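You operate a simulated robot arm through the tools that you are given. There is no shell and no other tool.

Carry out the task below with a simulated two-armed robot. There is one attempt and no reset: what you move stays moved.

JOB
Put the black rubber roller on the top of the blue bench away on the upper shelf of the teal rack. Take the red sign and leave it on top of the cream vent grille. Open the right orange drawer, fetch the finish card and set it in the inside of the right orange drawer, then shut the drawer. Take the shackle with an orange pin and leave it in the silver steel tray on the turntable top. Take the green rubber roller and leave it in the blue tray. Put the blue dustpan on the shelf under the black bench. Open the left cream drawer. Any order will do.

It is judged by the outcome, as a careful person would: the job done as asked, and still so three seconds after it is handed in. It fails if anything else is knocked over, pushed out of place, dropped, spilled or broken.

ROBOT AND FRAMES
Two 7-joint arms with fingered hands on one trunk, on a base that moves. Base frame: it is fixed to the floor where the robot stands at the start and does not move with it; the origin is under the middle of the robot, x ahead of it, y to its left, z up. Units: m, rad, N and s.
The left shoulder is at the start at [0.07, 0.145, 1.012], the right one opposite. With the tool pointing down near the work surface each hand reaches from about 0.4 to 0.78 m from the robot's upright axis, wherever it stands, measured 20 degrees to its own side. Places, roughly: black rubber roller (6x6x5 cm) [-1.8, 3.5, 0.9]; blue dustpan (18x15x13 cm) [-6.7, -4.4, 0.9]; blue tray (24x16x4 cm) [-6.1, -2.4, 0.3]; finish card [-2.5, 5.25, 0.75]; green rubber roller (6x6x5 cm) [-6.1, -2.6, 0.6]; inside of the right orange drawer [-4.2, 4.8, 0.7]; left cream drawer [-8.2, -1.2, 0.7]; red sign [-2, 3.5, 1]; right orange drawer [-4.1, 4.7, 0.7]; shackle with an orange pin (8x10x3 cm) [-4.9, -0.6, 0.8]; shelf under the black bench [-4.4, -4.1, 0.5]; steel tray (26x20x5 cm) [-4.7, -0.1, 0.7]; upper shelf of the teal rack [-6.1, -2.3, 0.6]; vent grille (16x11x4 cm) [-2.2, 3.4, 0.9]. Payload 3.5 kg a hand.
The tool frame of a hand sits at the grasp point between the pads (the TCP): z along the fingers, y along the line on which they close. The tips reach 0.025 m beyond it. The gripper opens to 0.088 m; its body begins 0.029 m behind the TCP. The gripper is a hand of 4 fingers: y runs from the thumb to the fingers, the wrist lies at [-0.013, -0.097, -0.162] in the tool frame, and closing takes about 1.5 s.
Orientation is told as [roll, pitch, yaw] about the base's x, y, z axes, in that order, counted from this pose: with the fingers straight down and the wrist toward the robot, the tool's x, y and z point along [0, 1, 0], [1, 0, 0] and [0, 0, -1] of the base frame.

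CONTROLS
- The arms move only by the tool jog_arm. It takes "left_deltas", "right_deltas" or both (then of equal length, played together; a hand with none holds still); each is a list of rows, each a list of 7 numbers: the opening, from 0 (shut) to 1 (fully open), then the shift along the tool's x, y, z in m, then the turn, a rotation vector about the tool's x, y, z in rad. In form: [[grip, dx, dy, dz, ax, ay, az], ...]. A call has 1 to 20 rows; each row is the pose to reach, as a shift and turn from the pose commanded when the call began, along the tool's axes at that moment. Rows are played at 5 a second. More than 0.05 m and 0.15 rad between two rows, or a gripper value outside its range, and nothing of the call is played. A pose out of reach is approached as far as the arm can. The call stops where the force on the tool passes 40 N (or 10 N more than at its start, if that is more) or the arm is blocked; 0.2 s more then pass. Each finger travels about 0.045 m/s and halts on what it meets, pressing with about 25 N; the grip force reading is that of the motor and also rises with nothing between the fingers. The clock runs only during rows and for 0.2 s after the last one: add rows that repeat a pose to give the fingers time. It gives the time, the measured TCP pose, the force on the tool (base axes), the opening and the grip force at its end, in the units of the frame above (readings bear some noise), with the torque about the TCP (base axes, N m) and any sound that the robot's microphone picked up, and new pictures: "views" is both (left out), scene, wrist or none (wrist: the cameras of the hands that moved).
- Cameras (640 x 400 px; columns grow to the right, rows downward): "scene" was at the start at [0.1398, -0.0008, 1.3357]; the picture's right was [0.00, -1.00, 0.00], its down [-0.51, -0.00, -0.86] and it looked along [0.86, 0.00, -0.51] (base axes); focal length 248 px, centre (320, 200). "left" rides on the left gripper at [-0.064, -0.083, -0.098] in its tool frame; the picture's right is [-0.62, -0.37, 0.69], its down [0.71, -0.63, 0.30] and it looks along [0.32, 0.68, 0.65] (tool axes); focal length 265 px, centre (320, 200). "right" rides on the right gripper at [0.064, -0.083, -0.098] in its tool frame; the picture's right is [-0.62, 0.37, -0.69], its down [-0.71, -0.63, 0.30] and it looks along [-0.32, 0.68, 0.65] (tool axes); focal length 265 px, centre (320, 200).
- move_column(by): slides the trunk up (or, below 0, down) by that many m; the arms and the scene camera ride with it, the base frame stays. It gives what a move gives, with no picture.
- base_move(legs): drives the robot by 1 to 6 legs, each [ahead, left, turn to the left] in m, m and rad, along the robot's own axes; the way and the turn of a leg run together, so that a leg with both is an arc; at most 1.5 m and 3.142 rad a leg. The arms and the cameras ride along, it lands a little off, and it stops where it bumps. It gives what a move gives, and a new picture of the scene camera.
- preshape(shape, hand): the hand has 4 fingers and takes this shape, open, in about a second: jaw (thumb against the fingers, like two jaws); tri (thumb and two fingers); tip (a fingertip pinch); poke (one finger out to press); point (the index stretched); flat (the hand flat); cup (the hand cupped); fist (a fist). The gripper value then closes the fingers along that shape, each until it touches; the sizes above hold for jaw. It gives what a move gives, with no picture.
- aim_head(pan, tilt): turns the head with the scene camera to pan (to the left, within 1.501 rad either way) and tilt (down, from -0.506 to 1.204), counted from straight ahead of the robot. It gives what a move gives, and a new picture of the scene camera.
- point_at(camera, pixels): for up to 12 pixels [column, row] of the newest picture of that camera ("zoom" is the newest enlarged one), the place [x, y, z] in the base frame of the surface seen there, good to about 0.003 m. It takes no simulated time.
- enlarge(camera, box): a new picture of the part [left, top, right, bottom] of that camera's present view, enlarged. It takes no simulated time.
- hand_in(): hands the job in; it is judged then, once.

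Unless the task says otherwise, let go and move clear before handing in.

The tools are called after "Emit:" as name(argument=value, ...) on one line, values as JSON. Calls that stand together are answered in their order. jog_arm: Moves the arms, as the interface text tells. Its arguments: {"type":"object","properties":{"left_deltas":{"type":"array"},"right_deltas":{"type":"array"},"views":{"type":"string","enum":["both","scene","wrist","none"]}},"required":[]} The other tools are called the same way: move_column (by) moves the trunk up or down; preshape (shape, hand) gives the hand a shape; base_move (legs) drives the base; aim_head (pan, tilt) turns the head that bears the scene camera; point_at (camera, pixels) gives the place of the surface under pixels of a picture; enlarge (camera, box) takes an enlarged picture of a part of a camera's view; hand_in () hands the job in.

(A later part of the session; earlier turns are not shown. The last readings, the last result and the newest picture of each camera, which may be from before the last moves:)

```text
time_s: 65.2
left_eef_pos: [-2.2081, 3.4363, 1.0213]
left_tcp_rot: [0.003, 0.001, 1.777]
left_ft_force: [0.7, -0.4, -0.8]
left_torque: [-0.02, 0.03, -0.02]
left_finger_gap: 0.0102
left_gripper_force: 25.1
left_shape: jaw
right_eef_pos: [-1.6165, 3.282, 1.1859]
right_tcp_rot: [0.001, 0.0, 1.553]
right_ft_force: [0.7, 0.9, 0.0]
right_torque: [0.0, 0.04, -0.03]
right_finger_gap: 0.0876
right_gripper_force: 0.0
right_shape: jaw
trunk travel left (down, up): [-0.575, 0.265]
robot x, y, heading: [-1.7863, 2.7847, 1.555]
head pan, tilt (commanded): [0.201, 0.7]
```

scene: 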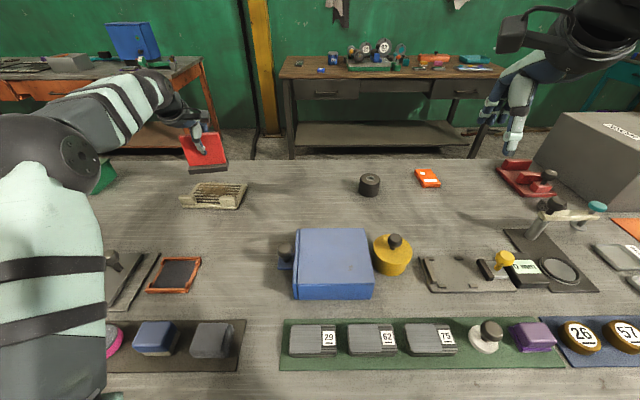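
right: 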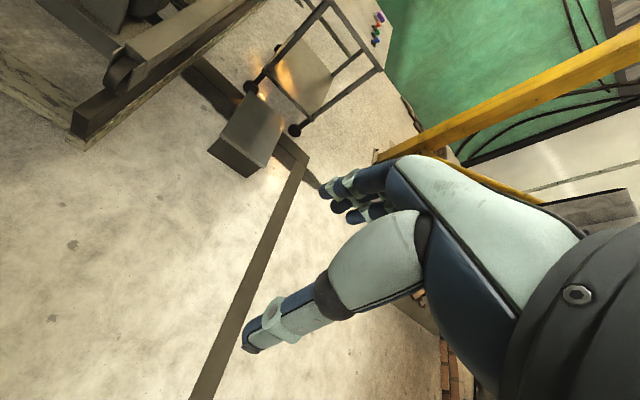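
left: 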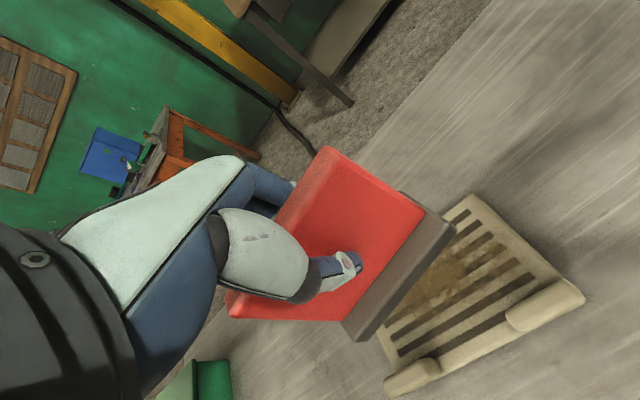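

The grille is clear in the left camera: raised blocks at (545,305) and (412,375), slat field between (470,215) and (400,350). I'll measure these edges.

Emit:
point_at(camera="left", pixels=[[470, 203], [548, 268], [582, 292], [510, 312], [512, 325], [545, 300], [385, 380], [435, 362], [440, 365], [400, 350], [490, 330], [460, 290]])

Emit:
enlarge(camera="scene", box=[150, 120, 310, 220])

```text
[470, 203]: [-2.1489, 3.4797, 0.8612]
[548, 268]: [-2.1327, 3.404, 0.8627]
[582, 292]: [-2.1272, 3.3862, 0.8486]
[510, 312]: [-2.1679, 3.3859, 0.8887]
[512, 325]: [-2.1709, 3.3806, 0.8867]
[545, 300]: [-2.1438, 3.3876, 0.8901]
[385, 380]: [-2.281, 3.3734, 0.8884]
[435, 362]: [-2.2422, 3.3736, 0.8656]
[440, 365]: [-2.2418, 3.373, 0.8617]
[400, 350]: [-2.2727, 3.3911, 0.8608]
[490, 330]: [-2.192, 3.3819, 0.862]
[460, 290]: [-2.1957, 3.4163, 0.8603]
```

```text
4.00 times, centred on (230, 170) of scene
```

zoom: 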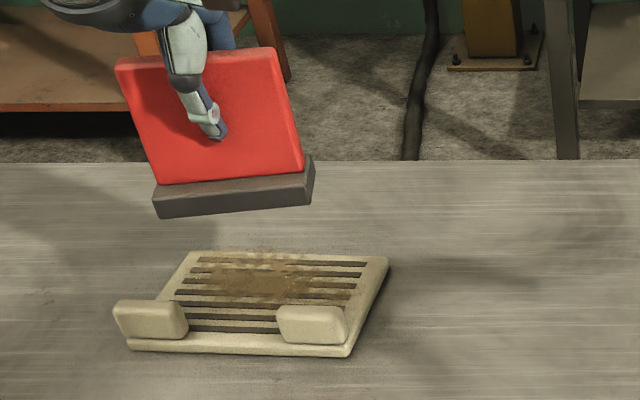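

The slat field runs from the block line (y≈3.38) to the back edge (y≈3.466) around x=-2.217, so the sign's foot fits centred at (-2.217, 3.423). Moving there and lowering to just above the slats.

Emit:
jog_arm(left_deltas=[[0, 0.0115, -0.0114, 0, 0, 0, 0], [0, 0.0115, -0.0114, 0.025, 0, 0, 0], [0, 0.0115, -0.0114, 0.05, 0, 0, 0], [0, 0.0115, -0.0114, 0.068, 0, 0, 0], [0, 0.0115, -0.0114, 0.068, 0, 0, 0]])

Emit:
enlarge(camera="scene", box=[150, 120, 310, 220])

```text
time_s: 66.4
left_eef_pos: [-2.2147, 3.4221, 0.9505]
left_tcp_rot: [0.0, 0.001, 1.777]
left_ft_force: [0.7, 0.4, -2.2]
left_torque: [-0.01, 0.0, 0.03]
left_finger_gap: 0.0101
left_gripper_force: 25.2
left_shape: jaw
right_eef_pos: [-1.6172, 3.2832, 1.1856]
right_tcp_rot: [0.001, 0.0, 1.552]
right_ft_force: [-0.3, 1.5, 0.5]
right_torque: [0.05, 0.01, 0.01]
right_finger_gap: 0.0875
right_gripper_force: 0.1
right_shape: jaw
trunk travel left (down, up): [-0.575, 0.265]
robot x, y, heading: [-1.7862, 2.7837, 1.557]
head pan, tilt (commanded): [0.201, 0.7]
```

scene: 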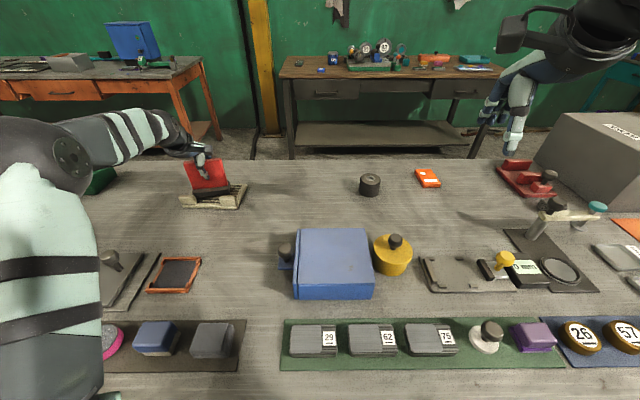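
left: 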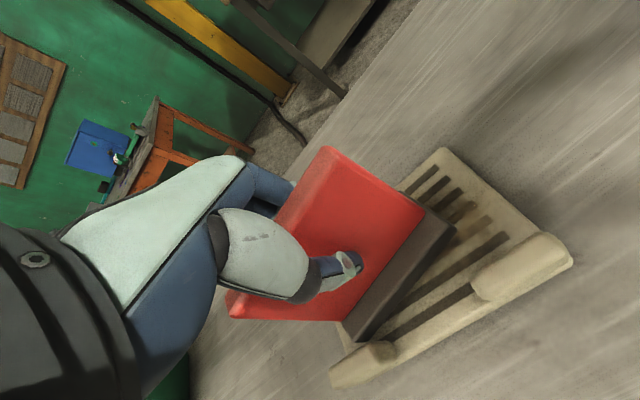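

```text
4.00 times, centred on (230, 170) of scene
```

zoom: 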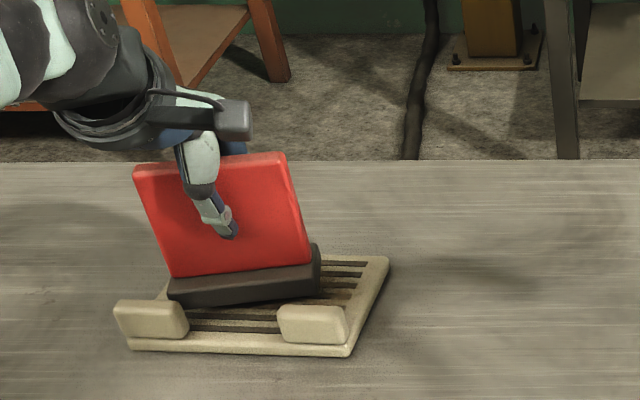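

The foot hovers about 1 cm above the slats but sits a little left: foot centre at zoom column 244 against a grille centre near 266. I'll shift right by 0.012 m, a touch back, and lower until contact.

Emit:
jog_arm(left_deltas=[[0, -0.012, 0.003, 0, 0, 0, 0], [0, -0.012, 0.003, 0.004, 0, 0, 0], [0, -0.012, 0.003, 0.007, 0, 0, 0], [0, -0.012, 0.003, 0.009, 0, 0, 0], [0, -0.012, 0.003, 0.01, 0, 0, 0]])

Emit:
enlarge(camera="scene", box=[150, 120, 310, 220])

```text
time_s: 67.6
left_eef_pos: [-2.2045, 3.428, 0.9411]
left_tcp_rot: [0.001, -0.001, 1.778]
left_ft_force: [-0.6, 0.7, -0.8]
left_torque: [0.0, -0.01, 0.01]
left_finger_gap: 0.0102
left_gripper_force: 25.7
left_shape: jaw
right_eef_pos: [-1.618, 3.2834, 1.1857]
right_tcp_rot: [0.001, 0.0, 1.554]
right_ft_force: [-0.5, 0.1, -0.1]
right_torque: [0.0, 0.0, -0.04]
right_finger_gap: 0.0875
right_gripper_force: 0.0
right_shape: jaw
trunk travel left (down, up): [-0.575, 0.265]
robot x, y, heading: [-1.7906, 2.7793, 1.553]
head pan, tilt (commanded): [0.201, 0.7]
```

scene: 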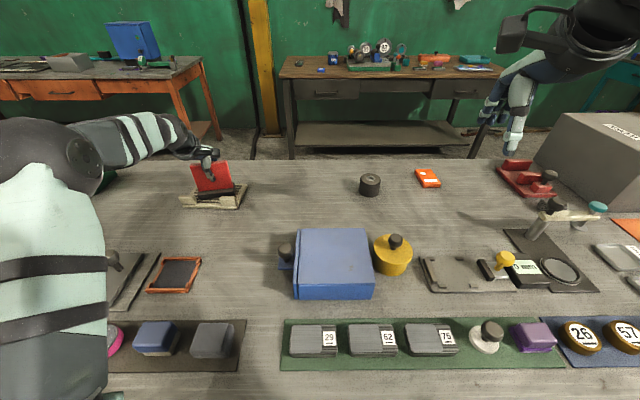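
left: 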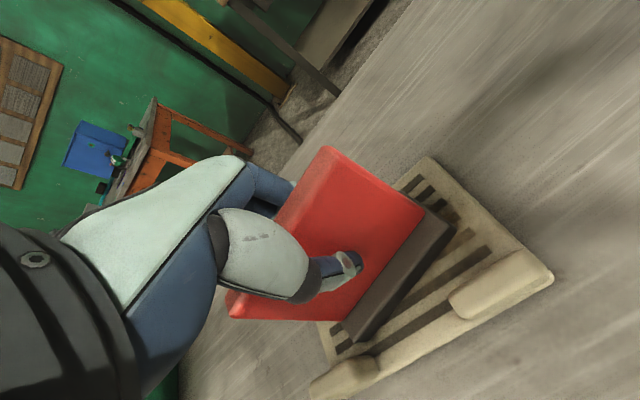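

```text
4.00 times, centred on (230, 170) of scene
```

zoom: 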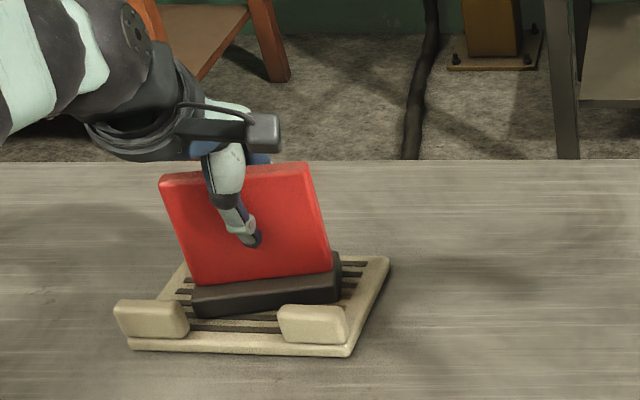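

The foot is now centred over the slats at zoom (268,290) with no contact force yet. Lowering the last millimetres slowly.

Emit:
jog_arm(left_deltas=[[0, 0, 0, 0.001, 0, 0, 0], [0, 0, 0, 0.002, 0, 0, 0], [0, 0, 0, 0.002, 0, 0, 0]], views="none")

```text
time_s: 68.4
left_eef_pos: [-2.2032, 3.4258, 0.9396]
left_tcp_rot: [0.0, 0.0, 1.777]
left_ft_force: [0.1, -0.1, -0.9]
left_torque: [0.0, 0.01, 0.03]
left_finger_gap: 0.0101
left_gripper_force: 24.7
left_shape: jaw
right_eef_pos: [-1.6176, 3.282, 1.1862]
right_tcp_rot: [0.001, 0.0, 1.552]
right_ft_force: [0.3, 0.3, -0.4]
right_torque: [0.05, 0.01, -0.03]
right_finger_gap: 0.0876
right_gripper_force: 0.1
right_shape: jaw
trunk travel left (down, up): [-0.575, 0.265]
robot x, y, heading: [-1.7887, 2.7787, 1.554]
head pan, tilt (commanded): [0.201, 0.7]
```

Emit:
jog_arm(left_deltas=[[0, 0, 0, 0.001, 0, 0, 0], [0, 0, 0, 0.002, 0, 0, 0], [0, 0, 0, 0.002, 0, 0, 0]], views="wrist")

Emit:
enlarge(camera="scene", box=[180, 150, 260, 210])

```text
time_s: 69.2
left_eef_pos: [-2.2033, 3.4263, 0.9383]
left_tcp_rot: [0.0, -0.003, 1.777]
left_ft_force: [-1.3, 1.5, 5.3]
left_torque: [0.04, 0.05, -0.03]
left_finger_gap: 0.0103
left_gripper_force: 24.6
left_shape: jaw
right_eef_pos: [-1.6173, 3.2822, 1.1856]
right_tcp_rot: [0.002, -0.001, 1.554]
right_ft_force: [-0.3, 0.3, -0.6]
right_torque: [-0.01, -0.01, 0.0]
right_finger_gap: 0.0876
right_gripper_force: 0.0
right_shape: jaw
trunk travel left (down, up): [-0.575, 0.265]
robot x, y, heading: [-1.7882, 2.7805, 1.557]
head pan, tilt (commanded): [0.201, 0.7]
```

left: 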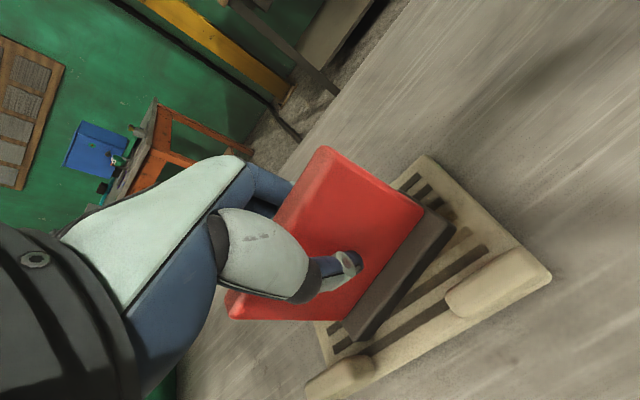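

```text
6.67 times, centred on (220, 180) of scene
```

zoom: 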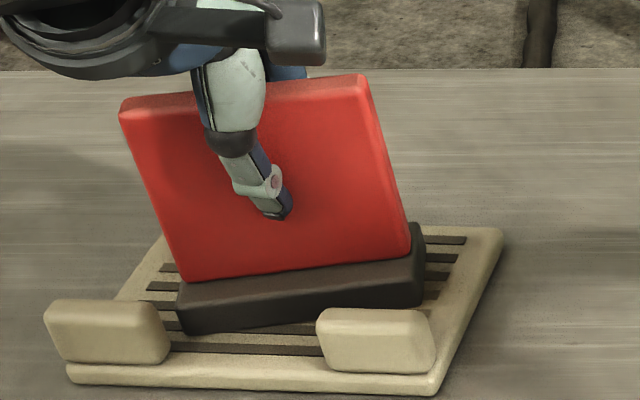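

Contact reads +5.3 N, so the sign stands on the slats. I'll open and rise straight up.

Emit:
jog_arm(left_deltas=[[0.2, 0, 0, 0, 0, 0, 0], [0.5, 0, 0, 0, 0, 0, 0], [0.8, 0, 0, 0, 0, 0, 0], [1, 0, 0, 0, 0, 0, 0], [1, 0, 0, 0, 0, 0, 0], [1, 0, 0, 0, 0, 0, 0], [1, 0, 0, -0.04, 0, 0, 0], [1, 0, 0, -0.08, 0, 0, 0], [1, 0, 0, -0.12, 0, 0, 0], [1, 0, 0, -0.16, 0, 0, 0], [1, 0, 0, -0.2, 0, 0, 0]])

Emit:
enlarge(camera="scene", box=[150, 120, 310, 220])

```text
time_s: 71.6
left_eef_pos: [-2.2032, 3.4255, 1.1371]
left_tcp_rot: [0.0, 0.001, 1.777]
left_ft_force: [-0.2, 0.1, 0.6]
left_torque: [0.0, 0.01, -0.01]
left_finger_gap: 0.0876
left_gripper_force: 0.1
left_shape: jaw
right_eef_pos: [-1.6179, 3.2824, 1.1868]
right_tcp_rot: [-0.001, -0.001, 1.553]
right_ft_force: [-0.3, -1.0, -0.7]
right_torque: [0.02, 0.0, -0.03]
right_finger_gap: 0.0877
right_gripper_force: 0.0
right_shape: jaw
trunk travel left (down, up): [-0.575, 0.265]
robot x, y, heading: [-1.787, 2.7781, 1.552]
head pan, tilt (commanded): [0.201, 0.7]
```

scene: 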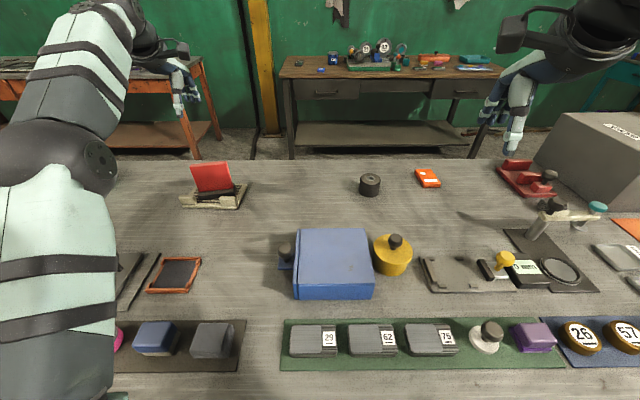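
left: 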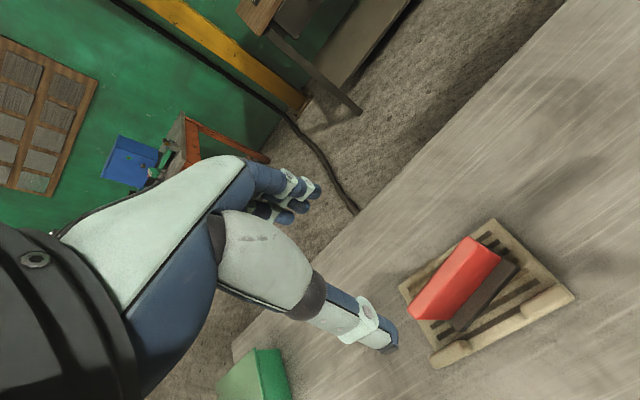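

```text
4.00 times, centred on (230, 170) of scene
```

zoom: 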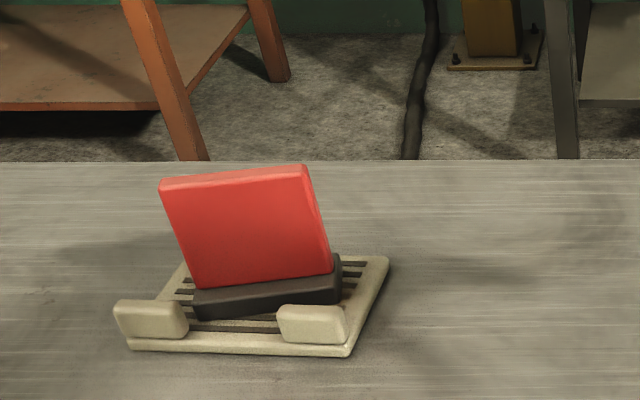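

The sign stands upright on the grille slats. Now the roller: I'll turn the base 0.19 rad left so it squares with the bench and the roller falls on my right side.

Emit:
base_move(legs=[[0, 0, 0.19]])

Emit:
enlarge(camera="scene", box=[240, 100, 560, 300])

```text
time_s: 72.7
left_eef_pos: [-2.3169, 3.3352, 1.1366]
left_tcp_rot: [0.001, -0.002, 1.965]
left_ft_force: [0.1, 0.0, 1.0]
left_torque: [0.0, -0.02, 0.02]
left_finger_gap: 0.0876
left_gripper_force: 0.1
left_shape: jaw
right_eef_pos: [-1.7149, 3.3046, 1.1877]
right_tcp_rot: [-0.001, 0.0, 1.742]
right_ft_force: [-0.5, 0.6, 0.4]
right_torque: [0.0, 0.03, -0.04]
right_finger_gap: 0.0876
right_gripper_force: 0.0
right_shape: jaw
trunk travel left (down, up): [-0.575, 0.265]
robot x, y, heading: [-1.7891, 2.7847, 1.741]
head pan, tilt (commanded): [0.201, 0.7]
```

scene: 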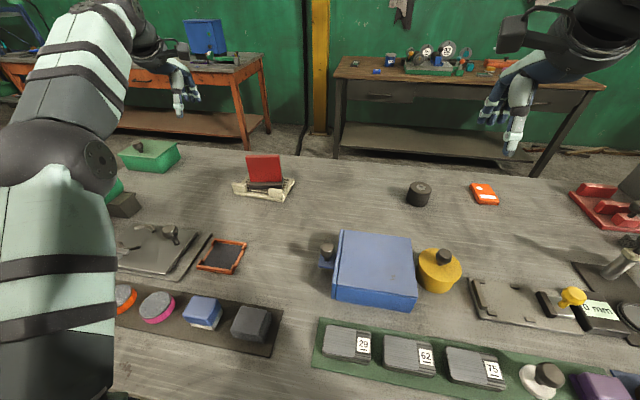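

```text
2.00 times, centred on (400, 200) of scene
```

zoom: 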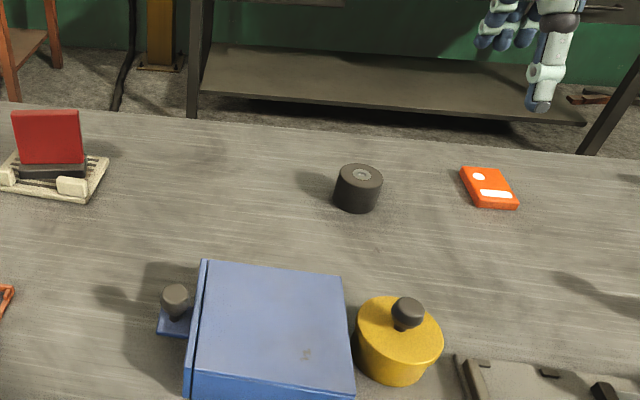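

Emit:
point_at(camera="zoom", pixels=[[360, 174], [340, 180], [380, 180], [358, 168], [358, 187], [356, 205], [490, 180], [330, 225], [290, 265]])

```text
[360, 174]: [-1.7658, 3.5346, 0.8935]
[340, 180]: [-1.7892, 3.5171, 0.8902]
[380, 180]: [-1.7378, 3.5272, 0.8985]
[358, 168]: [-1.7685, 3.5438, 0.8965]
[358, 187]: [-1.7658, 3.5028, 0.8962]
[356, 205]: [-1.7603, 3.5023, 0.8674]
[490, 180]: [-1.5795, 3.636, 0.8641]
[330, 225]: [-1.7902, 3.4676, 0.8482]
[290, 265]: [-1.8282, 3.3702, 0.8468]
```

The roller's top centre is about (-1.7645, 3.524, 0.897). I'll move the right hand over it and lower to z≈1.0, then check alignment with the wrist camera.

Emit:
jog_arm(right_deltas=[[1, 0.002, 0.045, 0.02, 0, 0, 0], [1, 0.005, 0.09, 0.04, 0, 0, 0], [1, 0.007, 0.135, 0.06, 0, 0, 0], [1, 0.009, 0.18, 0.08, 0, 0, 0], [1, 0.0115, 0.2247, 0.1, 0, 0, 0], [1, 0.0115, 0.2247, 0.14, 0, 0, 0], [1, 0.0115, 0.2247, 0.18, 0, 0, 0], [1, 0.0115, 0.2247, 0.18, 0, 0, 0], [1, 0.0115, 0.2247, 0.18, 0, 0, 0]])

```text
time_s: 74.7
left_eef_pos: [-2.3158, 3.3353, 1.1361]
left_tcp_rot: [0.001, 0.0, 1.966]
left_ft_force: [0.0, 0.2, 0.1]
left_torque: [0.0, 0.01, 0.0]
left_finger_gap: 0.0874
left_gripper_force: 0.1
left_shape: jaw
right_eef_pos: [-1.7653, 3.5261, 1.0093]
right_tcp_rot: [0.0, 0.001, 1.74]
right_ft_force: [0.4, 0.6, 0.5]
right_torque: [-0.03, 0.0, 0.0]
right_finger_gap: 0.0876
right_gripper_force: 0.3
right_shape: jaw
right hand out of reach, approached as far as the arm can: row 5, 6
trunk travel left (down, up): [-0.575, 0.265]
robot x, y, heading: [-1.7859, 2.782, 1.741]
head pan, tilt (commanded): [0.201, 0.7]
```

scene: 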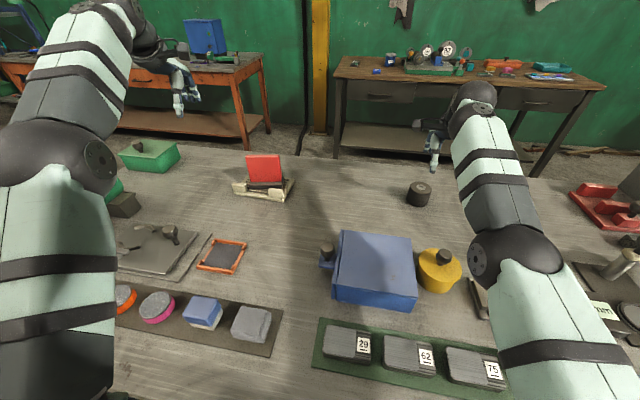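
right: 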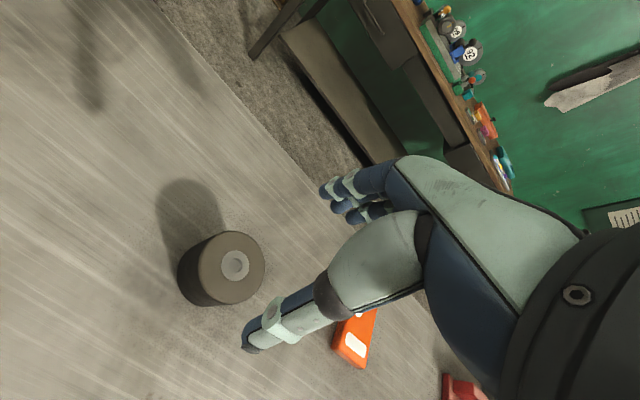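

The wrist picture shows the roller's top centred near (232,267), and my TCP line at that height projects to (228,270), so it is aligned within millimetres. Descending to z≈0.881 and closing.

Emit:
jog_arm(right_deltas=[[1, 0, 0, 0.03, 0, 0, 0], [1, 0, 0, 0.06, 0, 0, 0], [1, 0, 0, 0.09, 0, 0, 0], [1, 0, 0, 0.115, 0, 0, 0], [1, 0, 0, 0.128, 0, 0, 0], [1, 0, 0, 0.128, 0, 0, 0], [0, 0, 0, 0.128, 0, 0, 0], [0, 0, 0, 0.128, 0, 0, 0], [0, 0, 0, 0.128, 0, 0, 0], [0, 0, 0, 0.128, 0, 0, 0], [0, 0, 0, 0.128, 0, 0, 0], [0, 0, 0, 0.128, 0, 0, 0]])

```text
time_s: 77.3
left_eef_pos: [-2.3177, 3.3325, 1.1369]
left_tcp_rot: [-0.001, -0.003, 1.965]
left_ft_force: [-0.1, -0.1, 0.6]
left_torque: [0.01, 0.01, -0.01]
left_finger_gap: 0.0877
left_gripper_force: 0.0
left_shape: jaw
right_eef_pos: [-1.7644, 3.5238, 0.8828]
right_tcp_rot: [-0.001, -0.013, 1.742]
right_ft_force: [-2.5, 10.2, 23.7]
right_torque: [0.25, 0.1, -0.02]
right_finger_gap: 0.0552
right_gripper_force: 25.1
right_shape: jaw
trunk travel left (down, up): [-0.575, 0.265]
robot x, y, heading: [-1.7838, 2.7818, 1.748]
head pan, tilt (commanded): [0.201, 0.7]
```

scene: 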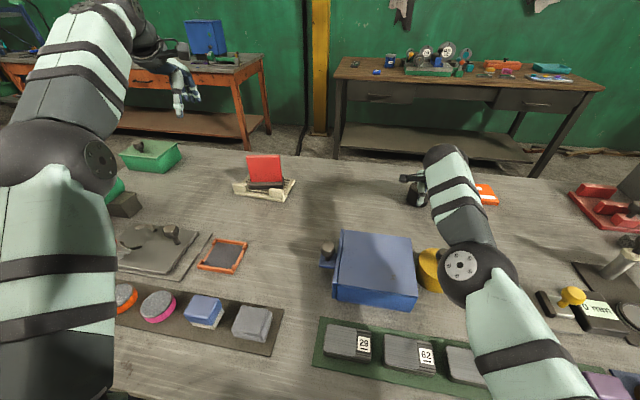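
right: 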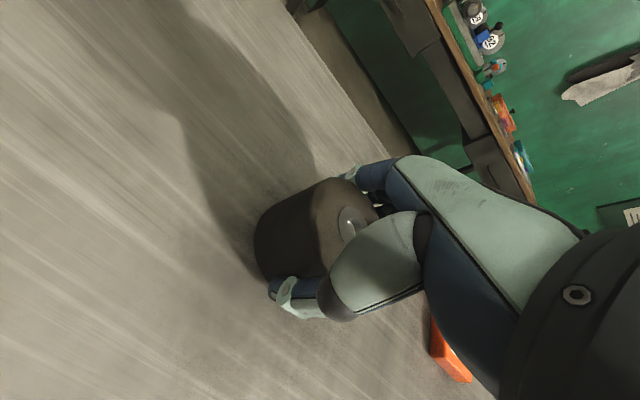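

The hand has closed on the roller (gap 0.055, 25 N), with some downward press. I'll lift it 0.12 m and check the hold.

Emit:
jog_arm(right_deltas=[[0, 0, 0, -0.005, 0, 0, 0], [0, 0, 0, -0.03, 0, 0, 0], [0, 0, 0, -0.06, 0, 0, 0], [0, 0, 0, -0.09, 0, 0, 0], [0, 0, 0, -0.12, 0, 0, 0]])

```text
time_s: 78.5
left_eef_pos: [-2.3166, 3.3346, 1.1359]
left_tcp_rot: [0.001, -0.003, 1.965]
left_ft_force: [1.4, 0.2, -0.3]
left_torque: [0.01, 0.01, -0.02]
left_finger_gap: 0.0878
left_gripper_force: 0.1
left_shape: jaw
right_eef_pos: [-1.7625, 3.5246, 0.9994]
right_tcp_rot: [-0.002, 0.001, 1.742]
right_ft_force: [0.2, 0.2, -2.0]
right_torque: [0.0, -0.01, 0.01]
right_finger_gap: 0.0538
right_gripper_force: 25.2
right_shape: jaw
trunk travel left (down, up): [-0.575, 0.265]
robot x, y, heading: [-1.7848, 2.7793, 1.74]
head pan, tilt (commanded): [0.201, 0.7]
```

scene: 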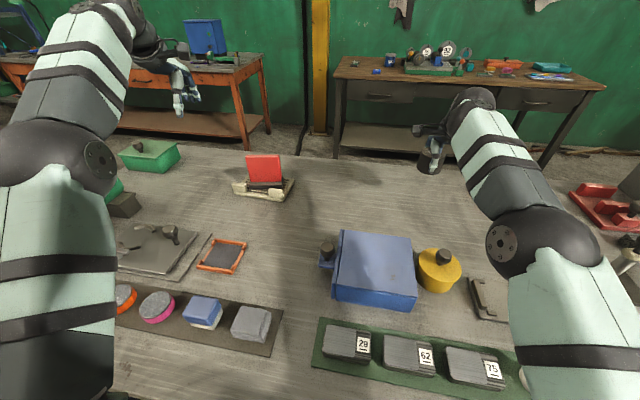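
right: 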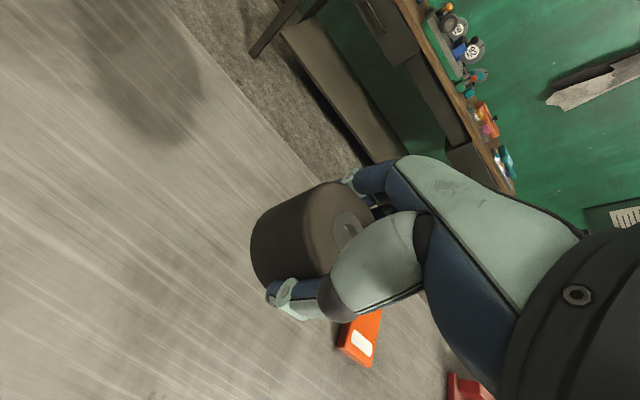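

The roller is held off the bench. I'll raise it and draw both hands in to a compact carrying pose.

Emit:
jog_arm(right_deltas=[[0, 0, -0.03, -0.04, 0, 0, 0], [0, 0, -0.07, -0.07, 0, 0, 0], [0, 0, -0.11, -0.1, 0, 0, 0], [0, 0, -0.15, -0.13, 0, 0, 0], [0, 0, -0.19, -0.16, 0, 0, 0], [0, 0, -0.22, -0.18, 0, 0, 0], [0, 0, -0.22, -0.18, 0, 0, 0]], views="scene")

Emit:
jog_arm(left_deltas=[[1, -0.03, -0.01, -0.02, 0, 0, 0.05], [1, -0.06, -0.03, -0.04, 0, 0, 0.1], [1, -0.09, -0.04, -0.05, 0, 0, 0.16], [1, -0.12, -0.05, -0.05, 0, 0, 0.22], [1, -0.12, -0.05, -0.05, 0, 0, 0.22]], views="scene")

```text
time_s: 80.1
left_eef_pos: [-2.3162, 3.3354, 1.1362]
left_tcp_rot: [-0.001, 0.001, 1.966]
left_ft_force: [1.1, 0.3, 0.5]
left_torque: [0.03, 0.04, 0.02]
left_finger_gap: 0.0875
left_gripper_force: 0.0
left_shape: jaw
right_eef_pos: [-1.7273, 3.3125, 1.1779]
right_tcp_rot: [0.0, 0.001, 1.741]
right_ft_force: [0.2, -0.2, -3.2]
right_torque: [0.01, -0.01, 0.01]
right_finger_gap: 0.0534
right_gripper_force: 25.0
right_shape: jaw
trunk travel left (down, up): [-0.575, 0.265]
robot x, y, heading: [-1.7881, 2.7799, 1.737]
head pan, tilt (commanded): [0.201, 0.7]
```

scene: 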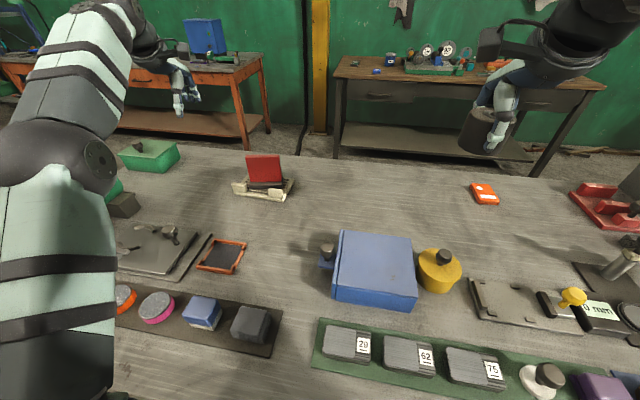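

```text
time_s: 81.3
left_eef_pos: [-2.1894, 3.3346, 1.1879]
left_tcp_rot: [0.001, 0.001, 1.746]
left_ft_force: [-0.8, 0.2, 0.1]
left_torque: [-0.02, -0.01, -0.01]
left_finger_gap: 0.0877
left_gripper_force: 0.1
left_shape: jaw
right_eef_pos: [-1.7269, 3.313, 1.1764]
right_tcp_rot: [0.001, 0.001, 1.742]
right_ft_force: [0.6, 0.2, -2.1]
right_torque: [-0.02, 0.01, 0.0]
right_finger_gap: 0.0535
right_gripper_force: 25.3
right_shape: jaw
trunk travel left (down, up): [-0.575, 0.265]
robot x, y, heading: [-1.7865, 2.7824, 1.741]
head pan, tilt (commanded): [0.201, 0.7]
```

scene: 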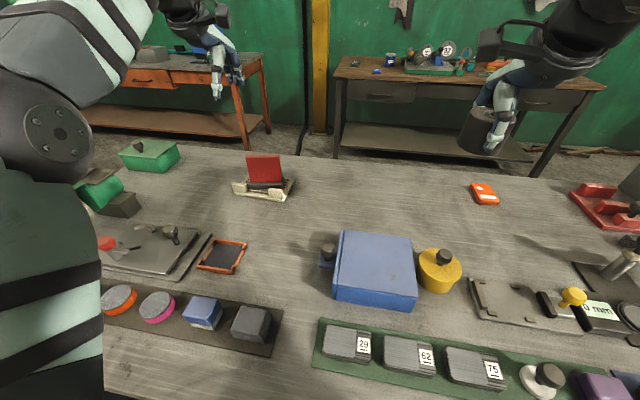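

Both hands are drawn in with the roller held. I'll back away 0.45 m and survey the benches behind (brown at 335-605, orange at 0-270).

Emit:
base_move(legs=[[-0.5, 0, 0]])

Emit:
aim_head(pan=0.3, tilt=0.25)

```text
time_s: 84.3
left_eef_pos: [-2.0997, 2.8407, 1.1876]
left_tcp_rot: [0.0, -0.001, 1.737]
left_ft_force: [0.4, 0.7, 1.2]
left_torque: [0.02, 0.03, 0.03]
left_finger_gap: 0.0876
left_gripper_force: 0.0
left_shape: jaw
right_eef_pos: [-1.6384, 2.8141, 1.1764]
right_tcp_rot: [-0.002, -0.001, 1.733]
right_ft_force: [0.4, 0.3, -3.0]
right_torque: [0.03, 0.0, 0.01]
right_finger_gap: 0.0537
right_gripper_force: 25.3
right_shape: jaw
trunk travel left (down, up): [-0.575, 0.265]
robot x, y, heading: [-1.7023, 2.2809, 1.737]
head pan, tilt (commanded): [0.201, 0.7]
```

scene: 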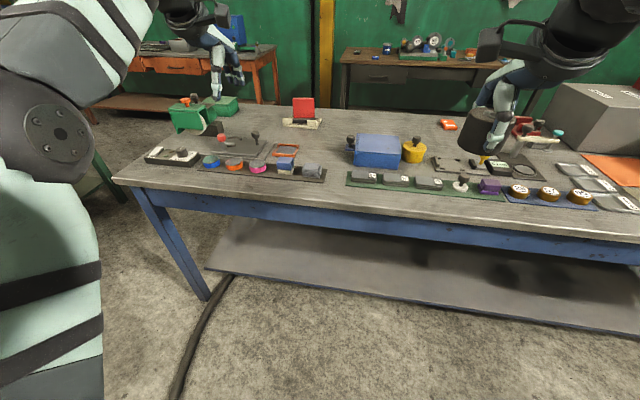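

```text
time_s: 85.2
left_eef_pos: [-2.0999, 2.8406, 1.1883]
left_tcp_rot: [-0.001, 0.0, 1.737]
left_ft_force: [-0.9, 0.5, 0.3]
left_torque: [-0.04, -0.01, -0.02]
left_finger_gap: 0.0877
left_gripper_force: 0.1
left_shape: jaw
right_eef_pos: [-1.639, 2.8135, 1.1769]
right_tcp_rot: [0.001, -0.001, 1.733]
right_ft_force: [-0.2, -0.6, -3.2]
right_torque: [-0.03, 0.03, 0.02]
right_finger_gap: 0.0535
right_gripper_force: 25.0
right_shape: jaw
trunk travel left (down, up): [-0.575, 0.265]
robot x, y, heading: [-1.7044, 2.2787, 1.731]
head pan, tilt (commanded): [0.3, 0.25]
```

scene: 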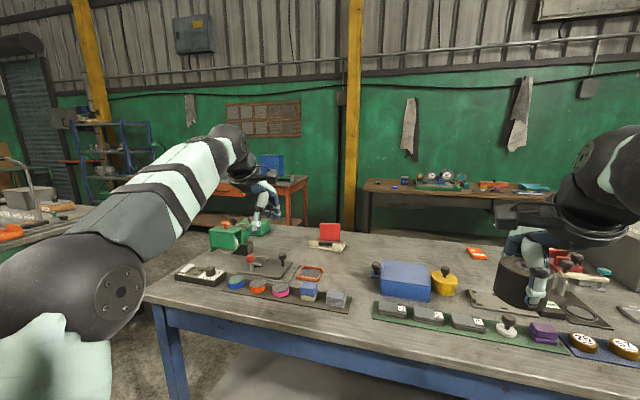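

A table with orange items shows at far left (0-90, 215). I'll look further left before sliding that way.

Emit:
aim_head(pan=1.0, tilt=0.3)

Emit:
point_at(camera="scene", pixels=[[20, 240], [60, 215], [90, 240], [150, 180], [200, 180], [100, 130], [300, 200], [320, 190], [240, 60]])

```text
time_s: 86.3
left_eef_pos: [-2.1003, 2.8405, 1.1887]
left_tcp_rot: [0.0, 0.0, 1.736]
left_ft_force: [0.4, 0.4, 0.3]
left_torque: [0.01, 0.0, -0.02]
left_finger_gap: 0.0875
left_gripper_force: 0.1
left_shape: jaw
right_eef_pos: [-1.6384, 2.8137, 1.176]
right_tcp_rot: [0.0, 0.001, 1.732]
right_ft_force: [0.1, 0.3, -3.0]
right_torque: [-0.06, 0.04, 0.01]
right_finger_gap: 0.0535
right_gripper_force: 25.6
right_shape: jaw
trunk travel left (down, up): [-0.575, 0.265]
robot x, y, heading: [-1.7028, 2.2833, 1.731]
head pan, tilt (commanded): [1.0, 0.3]
```

scene: 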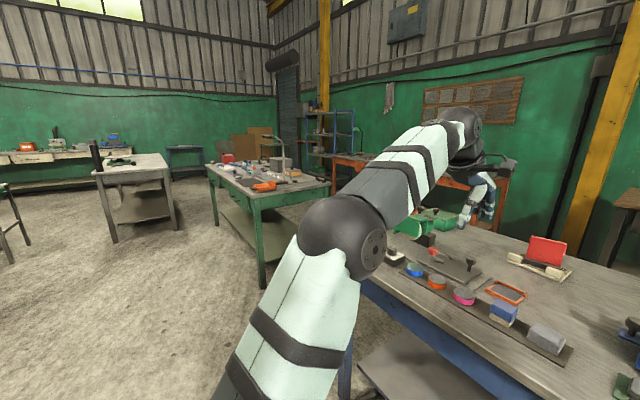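

```text
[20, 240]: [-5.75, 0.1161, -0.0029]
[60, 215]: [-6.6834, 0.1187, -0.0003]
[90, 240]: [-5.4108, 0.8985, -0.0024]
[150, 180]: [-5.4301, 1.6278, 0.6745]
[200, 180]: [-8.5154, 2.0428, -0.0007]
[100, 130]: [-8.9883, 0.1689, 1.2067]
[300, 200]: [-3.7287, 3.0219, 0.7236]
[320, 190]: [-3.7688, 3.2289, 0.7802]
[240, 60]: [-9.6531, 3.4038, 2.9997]
```

A green table stands between here and the orange bench. I'll measure its corners and the left end of the blue bench.

Emit:
point_at(camera="scene", pixels=[[262, 285], [255, 200], [208, 168], [215, 222], [325, 190], [270, 165], [165, 225], [390, 260], [400, 225], [440, 205], [350, 160], [300, 172]])

Emit:
enlarge(camera="scene", box=[180, 80, 500, 280])

```text
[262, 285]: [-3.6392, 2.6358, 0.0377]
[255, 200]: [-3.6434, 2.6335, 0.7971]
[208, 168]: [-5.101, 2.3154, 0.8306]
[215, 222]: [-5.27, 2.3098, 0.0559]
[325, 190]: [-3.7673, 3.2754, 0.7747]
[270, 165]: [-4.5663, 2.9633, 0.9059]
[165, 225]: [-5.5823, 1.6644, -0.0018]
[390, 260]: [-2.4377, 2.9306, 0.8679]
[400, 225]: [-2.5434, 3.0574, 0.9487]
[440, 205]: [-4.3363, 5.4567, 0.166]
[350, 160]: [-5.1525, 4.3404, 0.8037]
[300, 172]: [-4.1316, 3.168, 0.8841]
```

```text
2.00 times, centred on (340, 180) of scene
```

zoom: 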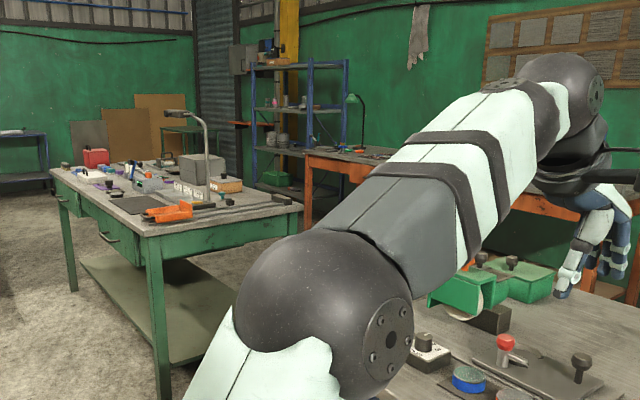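

The corridor between the blue bench's end (x≈-2.7) and the green table (x≈-3.64) is about 0.95 m wide and parallel to my heading. I'll slide left 1.38 m and then go ahead partway.

Emit:
aim_head(pan=0, tilt=0.5)

Emit:
base_move(legs=[[0, 1.38, 0]])

```text
time_s: 87.5
left_eef_pos: [-2.1001, 2.8408, 1.1878]
left_tcp_rot: [0.001, -0.001, 1.736]
left_ft_force: [0.4, -0.3, -0.2]
left_torque: [-0.04, 0.0, 0.0]
left_finger_gap: 0.0879
left_gripper_force: 0.0
left_shape: jaw
right_eef_pos: [-1.639, 2.8136, 1.1771]
right_tcp_rot: [0.001, 0.0, 1.733]
right_ft_force: [0.2, -0.1, -2.5]
right_torque: [-0.03, -0.02, 0.0]
right_finger_gap: 0.0536
right_gripper_force: 24.9
right_shape: jaw
trunk travel left (down, up): [-0.575, 0.265]
robot x, y, heading: [-1.7053, 2.2812, 1.735]
head pan, tilt (commanded): [0.0, 0.499]
```

scene: 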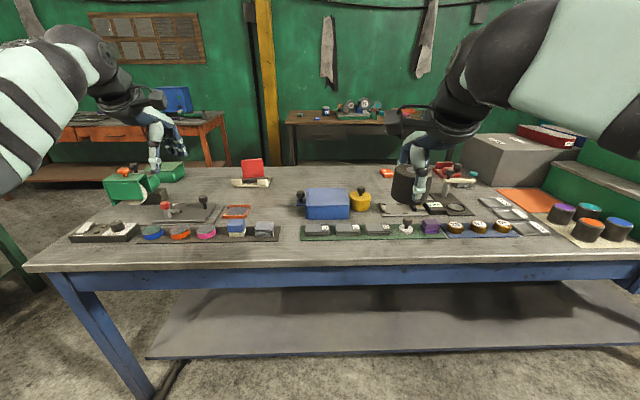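

```text
time_s: 94.2
left_eef_pos: [-3.4063, 2.6552, 1.1887]
left_tcp_rot: [0.0, 0.0, 1.705]
left_ft_force: [0.2, 0.2, 0.1]
left_torque: [0.01, 0.0, 0.0]
left_finger_gap: 0.0878
left_gripper_force: 0.0
left_shape: jaw
right_eef_pos: [-2.945, 2.6144, 1.1764]
right_tcp_rot: [0.001, 0.0, 1.702]
right_ft_force: [-0.7, 0.3, -4.1]
right_torque: [0.01, 0.0, -0.01]
right_finger_gap: 0.0534
right_gripper_force: 25.0
right_shape: jaw
trunk travel left (down, up): [-0.575, 0.265]
robot x, y, heading: [-3.0251, 2.0847, 1.708]
head pan, tilt (commanded): [0.0, 0.499]
```

scene: 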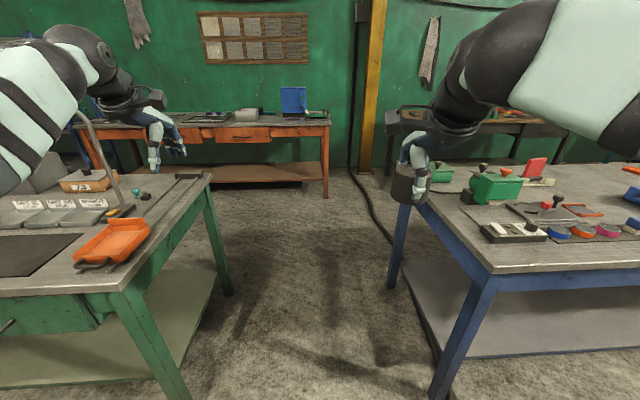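

The corridor lies ahead between the green table (left) and blue bench (right), and a bent lamp stands on the green table at about (100,140). I'll measure the lamp and corridor edges.

Emit:
point_at(camera="scene", pixels=[[90, 125], [118, 195], [125, 208], [210, 178], [155, 330], [190, 390], [445, 380], [390, 280], [480, 270], [495, 190], [300, 250], [265, 132]])

Emit:
enlarge(camera="scene", box=[60, 60, 340, 235])

```text
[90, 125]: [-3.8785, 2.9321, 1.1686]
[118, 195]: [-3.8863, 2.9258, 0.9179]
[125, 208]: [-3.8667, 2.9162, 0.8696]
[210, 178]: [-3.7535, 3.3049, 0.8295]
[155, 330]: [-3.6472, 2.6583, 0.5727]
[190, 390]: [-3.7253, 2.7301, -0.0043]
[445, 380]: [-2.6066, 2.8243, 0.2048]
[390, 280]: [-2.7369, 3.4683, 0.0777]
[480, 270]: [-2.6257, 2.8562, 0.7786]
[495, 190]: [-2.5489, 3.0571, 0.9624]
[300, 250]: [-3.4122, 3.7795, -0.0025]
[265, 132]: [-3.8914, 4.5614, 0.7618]
```

```text
2.29 times, centred on (200, 148) of scene
```

zoom: 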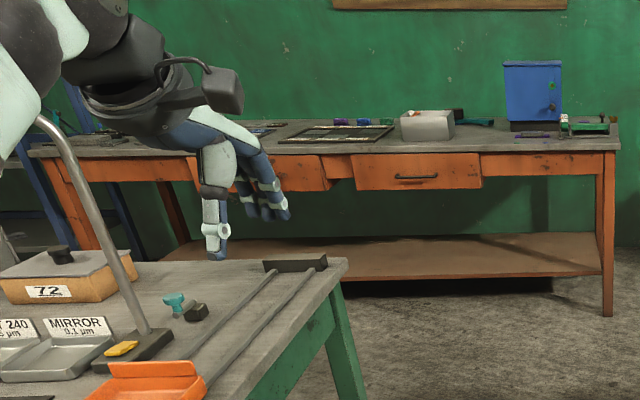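

The lamp is 0.45 m clear of my left arm's path, and the right orange drawer with a bar handle shows at zoom (415,172). Driving ahead 1.5 m through the corridor.

Emit:
base_move(legs=[[1.5, 0, 0]])

Emit:
aim_head(pan=-0.5, tilt=0.5)

```text
time_s: 101.5
left_eef_pos: [-3.62, 4.0915, 1.1882]
left_tcp_rot: [0.0, 0.0, 1.723]
left_ft_force: [0.1, 0.7, -0.9]
left_torque: [0.02, 0.03, 0.01]
left_finger_gap: 0.0878
left_gripper_force: 0.2
left_shape: jaw
right_eef_pos: [-3.1593, 4.0587, 1.177]
right_tcp_rot: [0.0, 0.0, 1.719]
right_ft_force: [-0.1, -0.4, -3.1]
right_torque: [-0.03, 0.0, -0.03]
right_finger_gap: 0.0538
right_gripper_force: 24.6
right_shape: jaw
trunk travel left (down, up): [-0.575, 0.265]
robot x, y, heading: [-3.2313, 3.5276, 1.717]
head pan, tilt (commanded): [0.0, 0.499]
```

scene: 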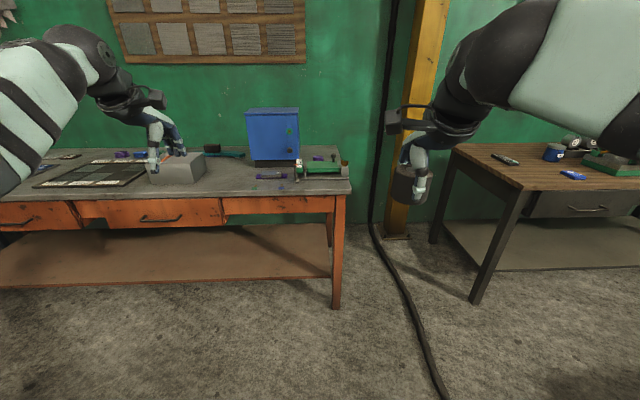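

```text
time_s: 102.4
left_eef_pos: [-3.6202, 4.0918, 1.188]
left_tcp_rot: [0.0, -0.001, 1.723]
left_ft_force: [0.2, 0.7, 1.0]
left_torque: [-0.03, 0.01, -0.01]
left_finger_gap: 0.0876
left_gripper_force: 0.0
left_shape: jaw
right_eef_pos: [-3.1589, 4.058, 1.177]
right_tcp_rot: [0.0, 0.001, 1.72]
right_ft_force: [-0.5, -0.1, -2.7]
right_torque: [0.0, -0.01, 0.03]
right_finger_gap: 0.0538
right_gripper_force: 24.7
right_shape: jaw
trunk travel left (down, up): [-0.575, 0.265]
robot x, y, heading: [-3.2275, 3.53, 1.715]
head pan, tilt (commanded): [-0.499, 0.499]
```

scene: 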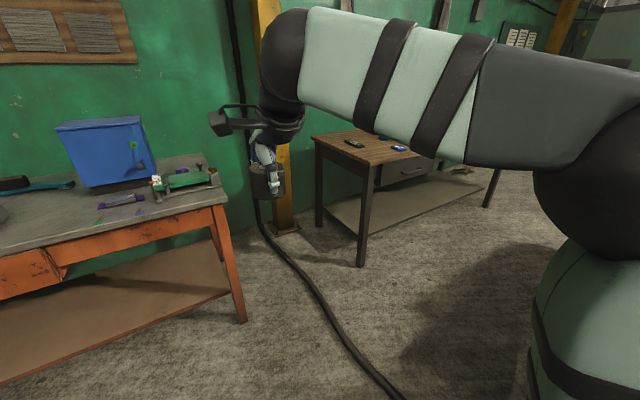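

On the brown bench a dark marked card shows at (355,143) and a blue item at (398,148). I'll enlarge and measure.

Emit:
enlarge(camera="scene", box=[300, 110, 460, 210])

Emit:
point_at(camera="scene", pixels=[[353, 142], [398, 148], [365, 262], [312, 138], [375, 168], [410, 155], [320, 222]])

```text
4.00 times, centred on (380, 160) of scene
```

zoom: 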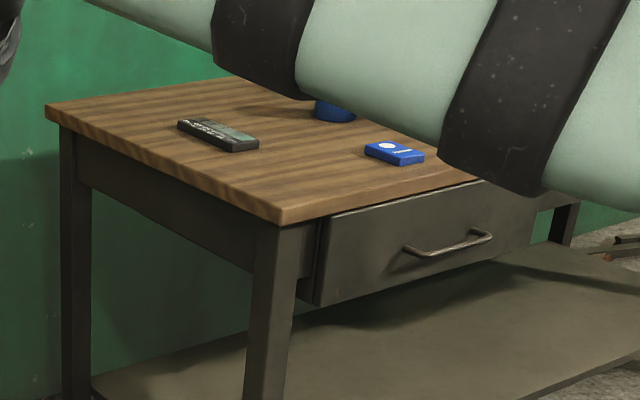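

```text
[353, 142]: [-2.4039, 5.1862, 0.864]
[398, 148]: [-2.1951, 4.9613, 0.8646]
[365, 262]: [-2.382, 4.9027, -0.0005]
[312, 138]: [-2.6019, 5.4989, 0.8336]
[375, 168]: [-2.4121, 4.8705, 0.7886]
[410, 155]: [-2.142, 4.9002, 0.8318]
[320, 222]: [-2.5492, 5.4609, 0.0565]
```

The dark thing lies at (-2.40, 5.19, 0.864) on the brown bench. I'll zoom in harder on it and on the bench's left side.

Emit:
enlarge(camera="scene", box=[335, 130, 375, 155])

Emit:
enlarge(camera="scene", box=[220, 110, 380, 210])

```text
16.00 times, centred on (355, 142) of scene
```

zoom: 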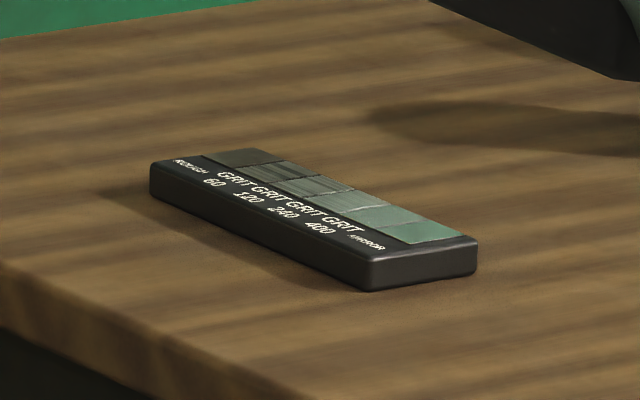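

```text
4.00 times, centred on (300, 160) of scene
```

zoom: 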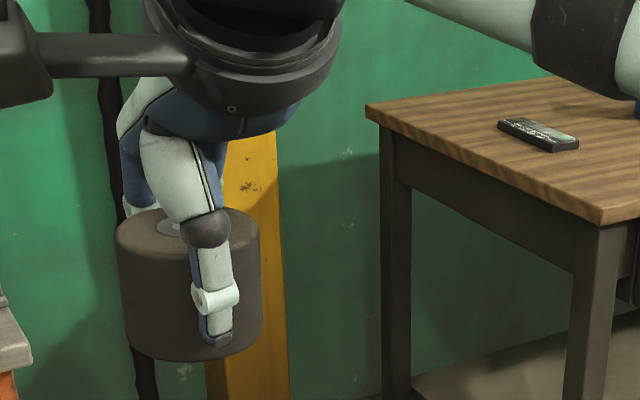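

It is the finish card (grit 60…400, mirror) lying flat on the brown bench. First I'll inspect the right orange drawer's handle.

Emit:
aim_head(pan=0.3, tilt=0.45)

Emit:
enlarge(camera="scene", box=[180, 120, 480, 300])

```text
time_s: 103.5
left_eef_pos: [-3.6196, 4.0922, 1.187]
left_tcp_rot: [0.0, 0.001, 1.721]
left_ft_force: [0.1, 0.6, -0.3]
left_torque: [0.01, -0.02, 0.02]
left_finger_gap: 0.0876
left_gripper_force: 0.0
left_shape: jaw
right_eef_pos: [-3.1586, 4.0565, 1.1767]
right_tcp_rot: [0.001, 0.0, 1.721]
right_ft_force: [-0.5, -1.0, -3.2]
right_torque: [-0.03, -0.04, 0.03]
right_finger_gap: 0.0538
right_gripper_force: 25.0
right_shape: jaw
trunk travel left (down, up): [-0.575, 0.265]
robot x, y, heading: [-3.2291, 3.53, 1.721]
head pan, tilt (commanded): [0.3, 0.45]
```

scene: 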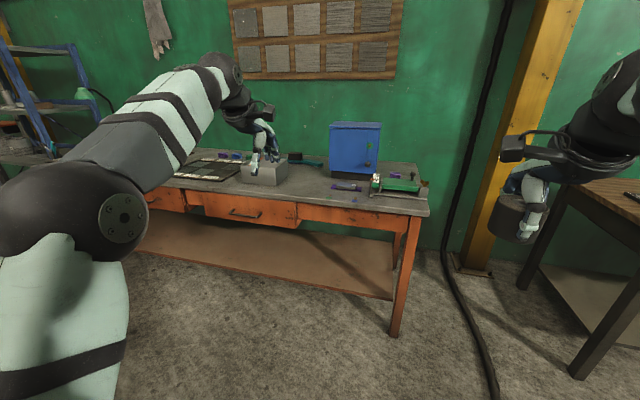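

```text
2.13 times, centred on (330, 210) of scene
```

zoom: 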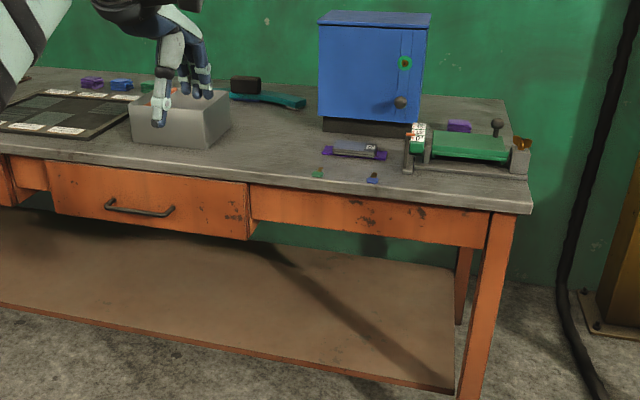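

Emit:
point_at(camera="zoom", pixels=[[138, 209], [110, 203], [170, 208], [138, 190], [52, 165], [248, 185], [55, 212], [246, 238], [138, 220], [350, 215], [500, 212], [200, 155]])

```text
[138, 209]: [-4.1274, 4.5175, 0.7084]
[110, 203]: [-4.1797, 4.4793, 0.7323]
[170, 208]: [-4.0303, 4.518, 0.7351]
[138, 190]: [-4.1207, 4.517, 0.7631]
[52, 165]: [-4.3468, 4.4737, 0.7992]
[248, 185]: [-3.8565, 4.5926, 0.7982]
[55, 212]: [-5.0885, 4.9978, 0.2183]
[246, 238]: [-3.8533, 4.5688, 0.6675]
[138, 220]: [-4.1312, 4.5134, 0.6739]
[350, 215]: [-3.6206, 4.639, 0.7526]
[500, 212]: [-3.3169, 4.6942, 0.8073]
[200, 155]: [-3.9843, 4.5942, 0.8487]
```

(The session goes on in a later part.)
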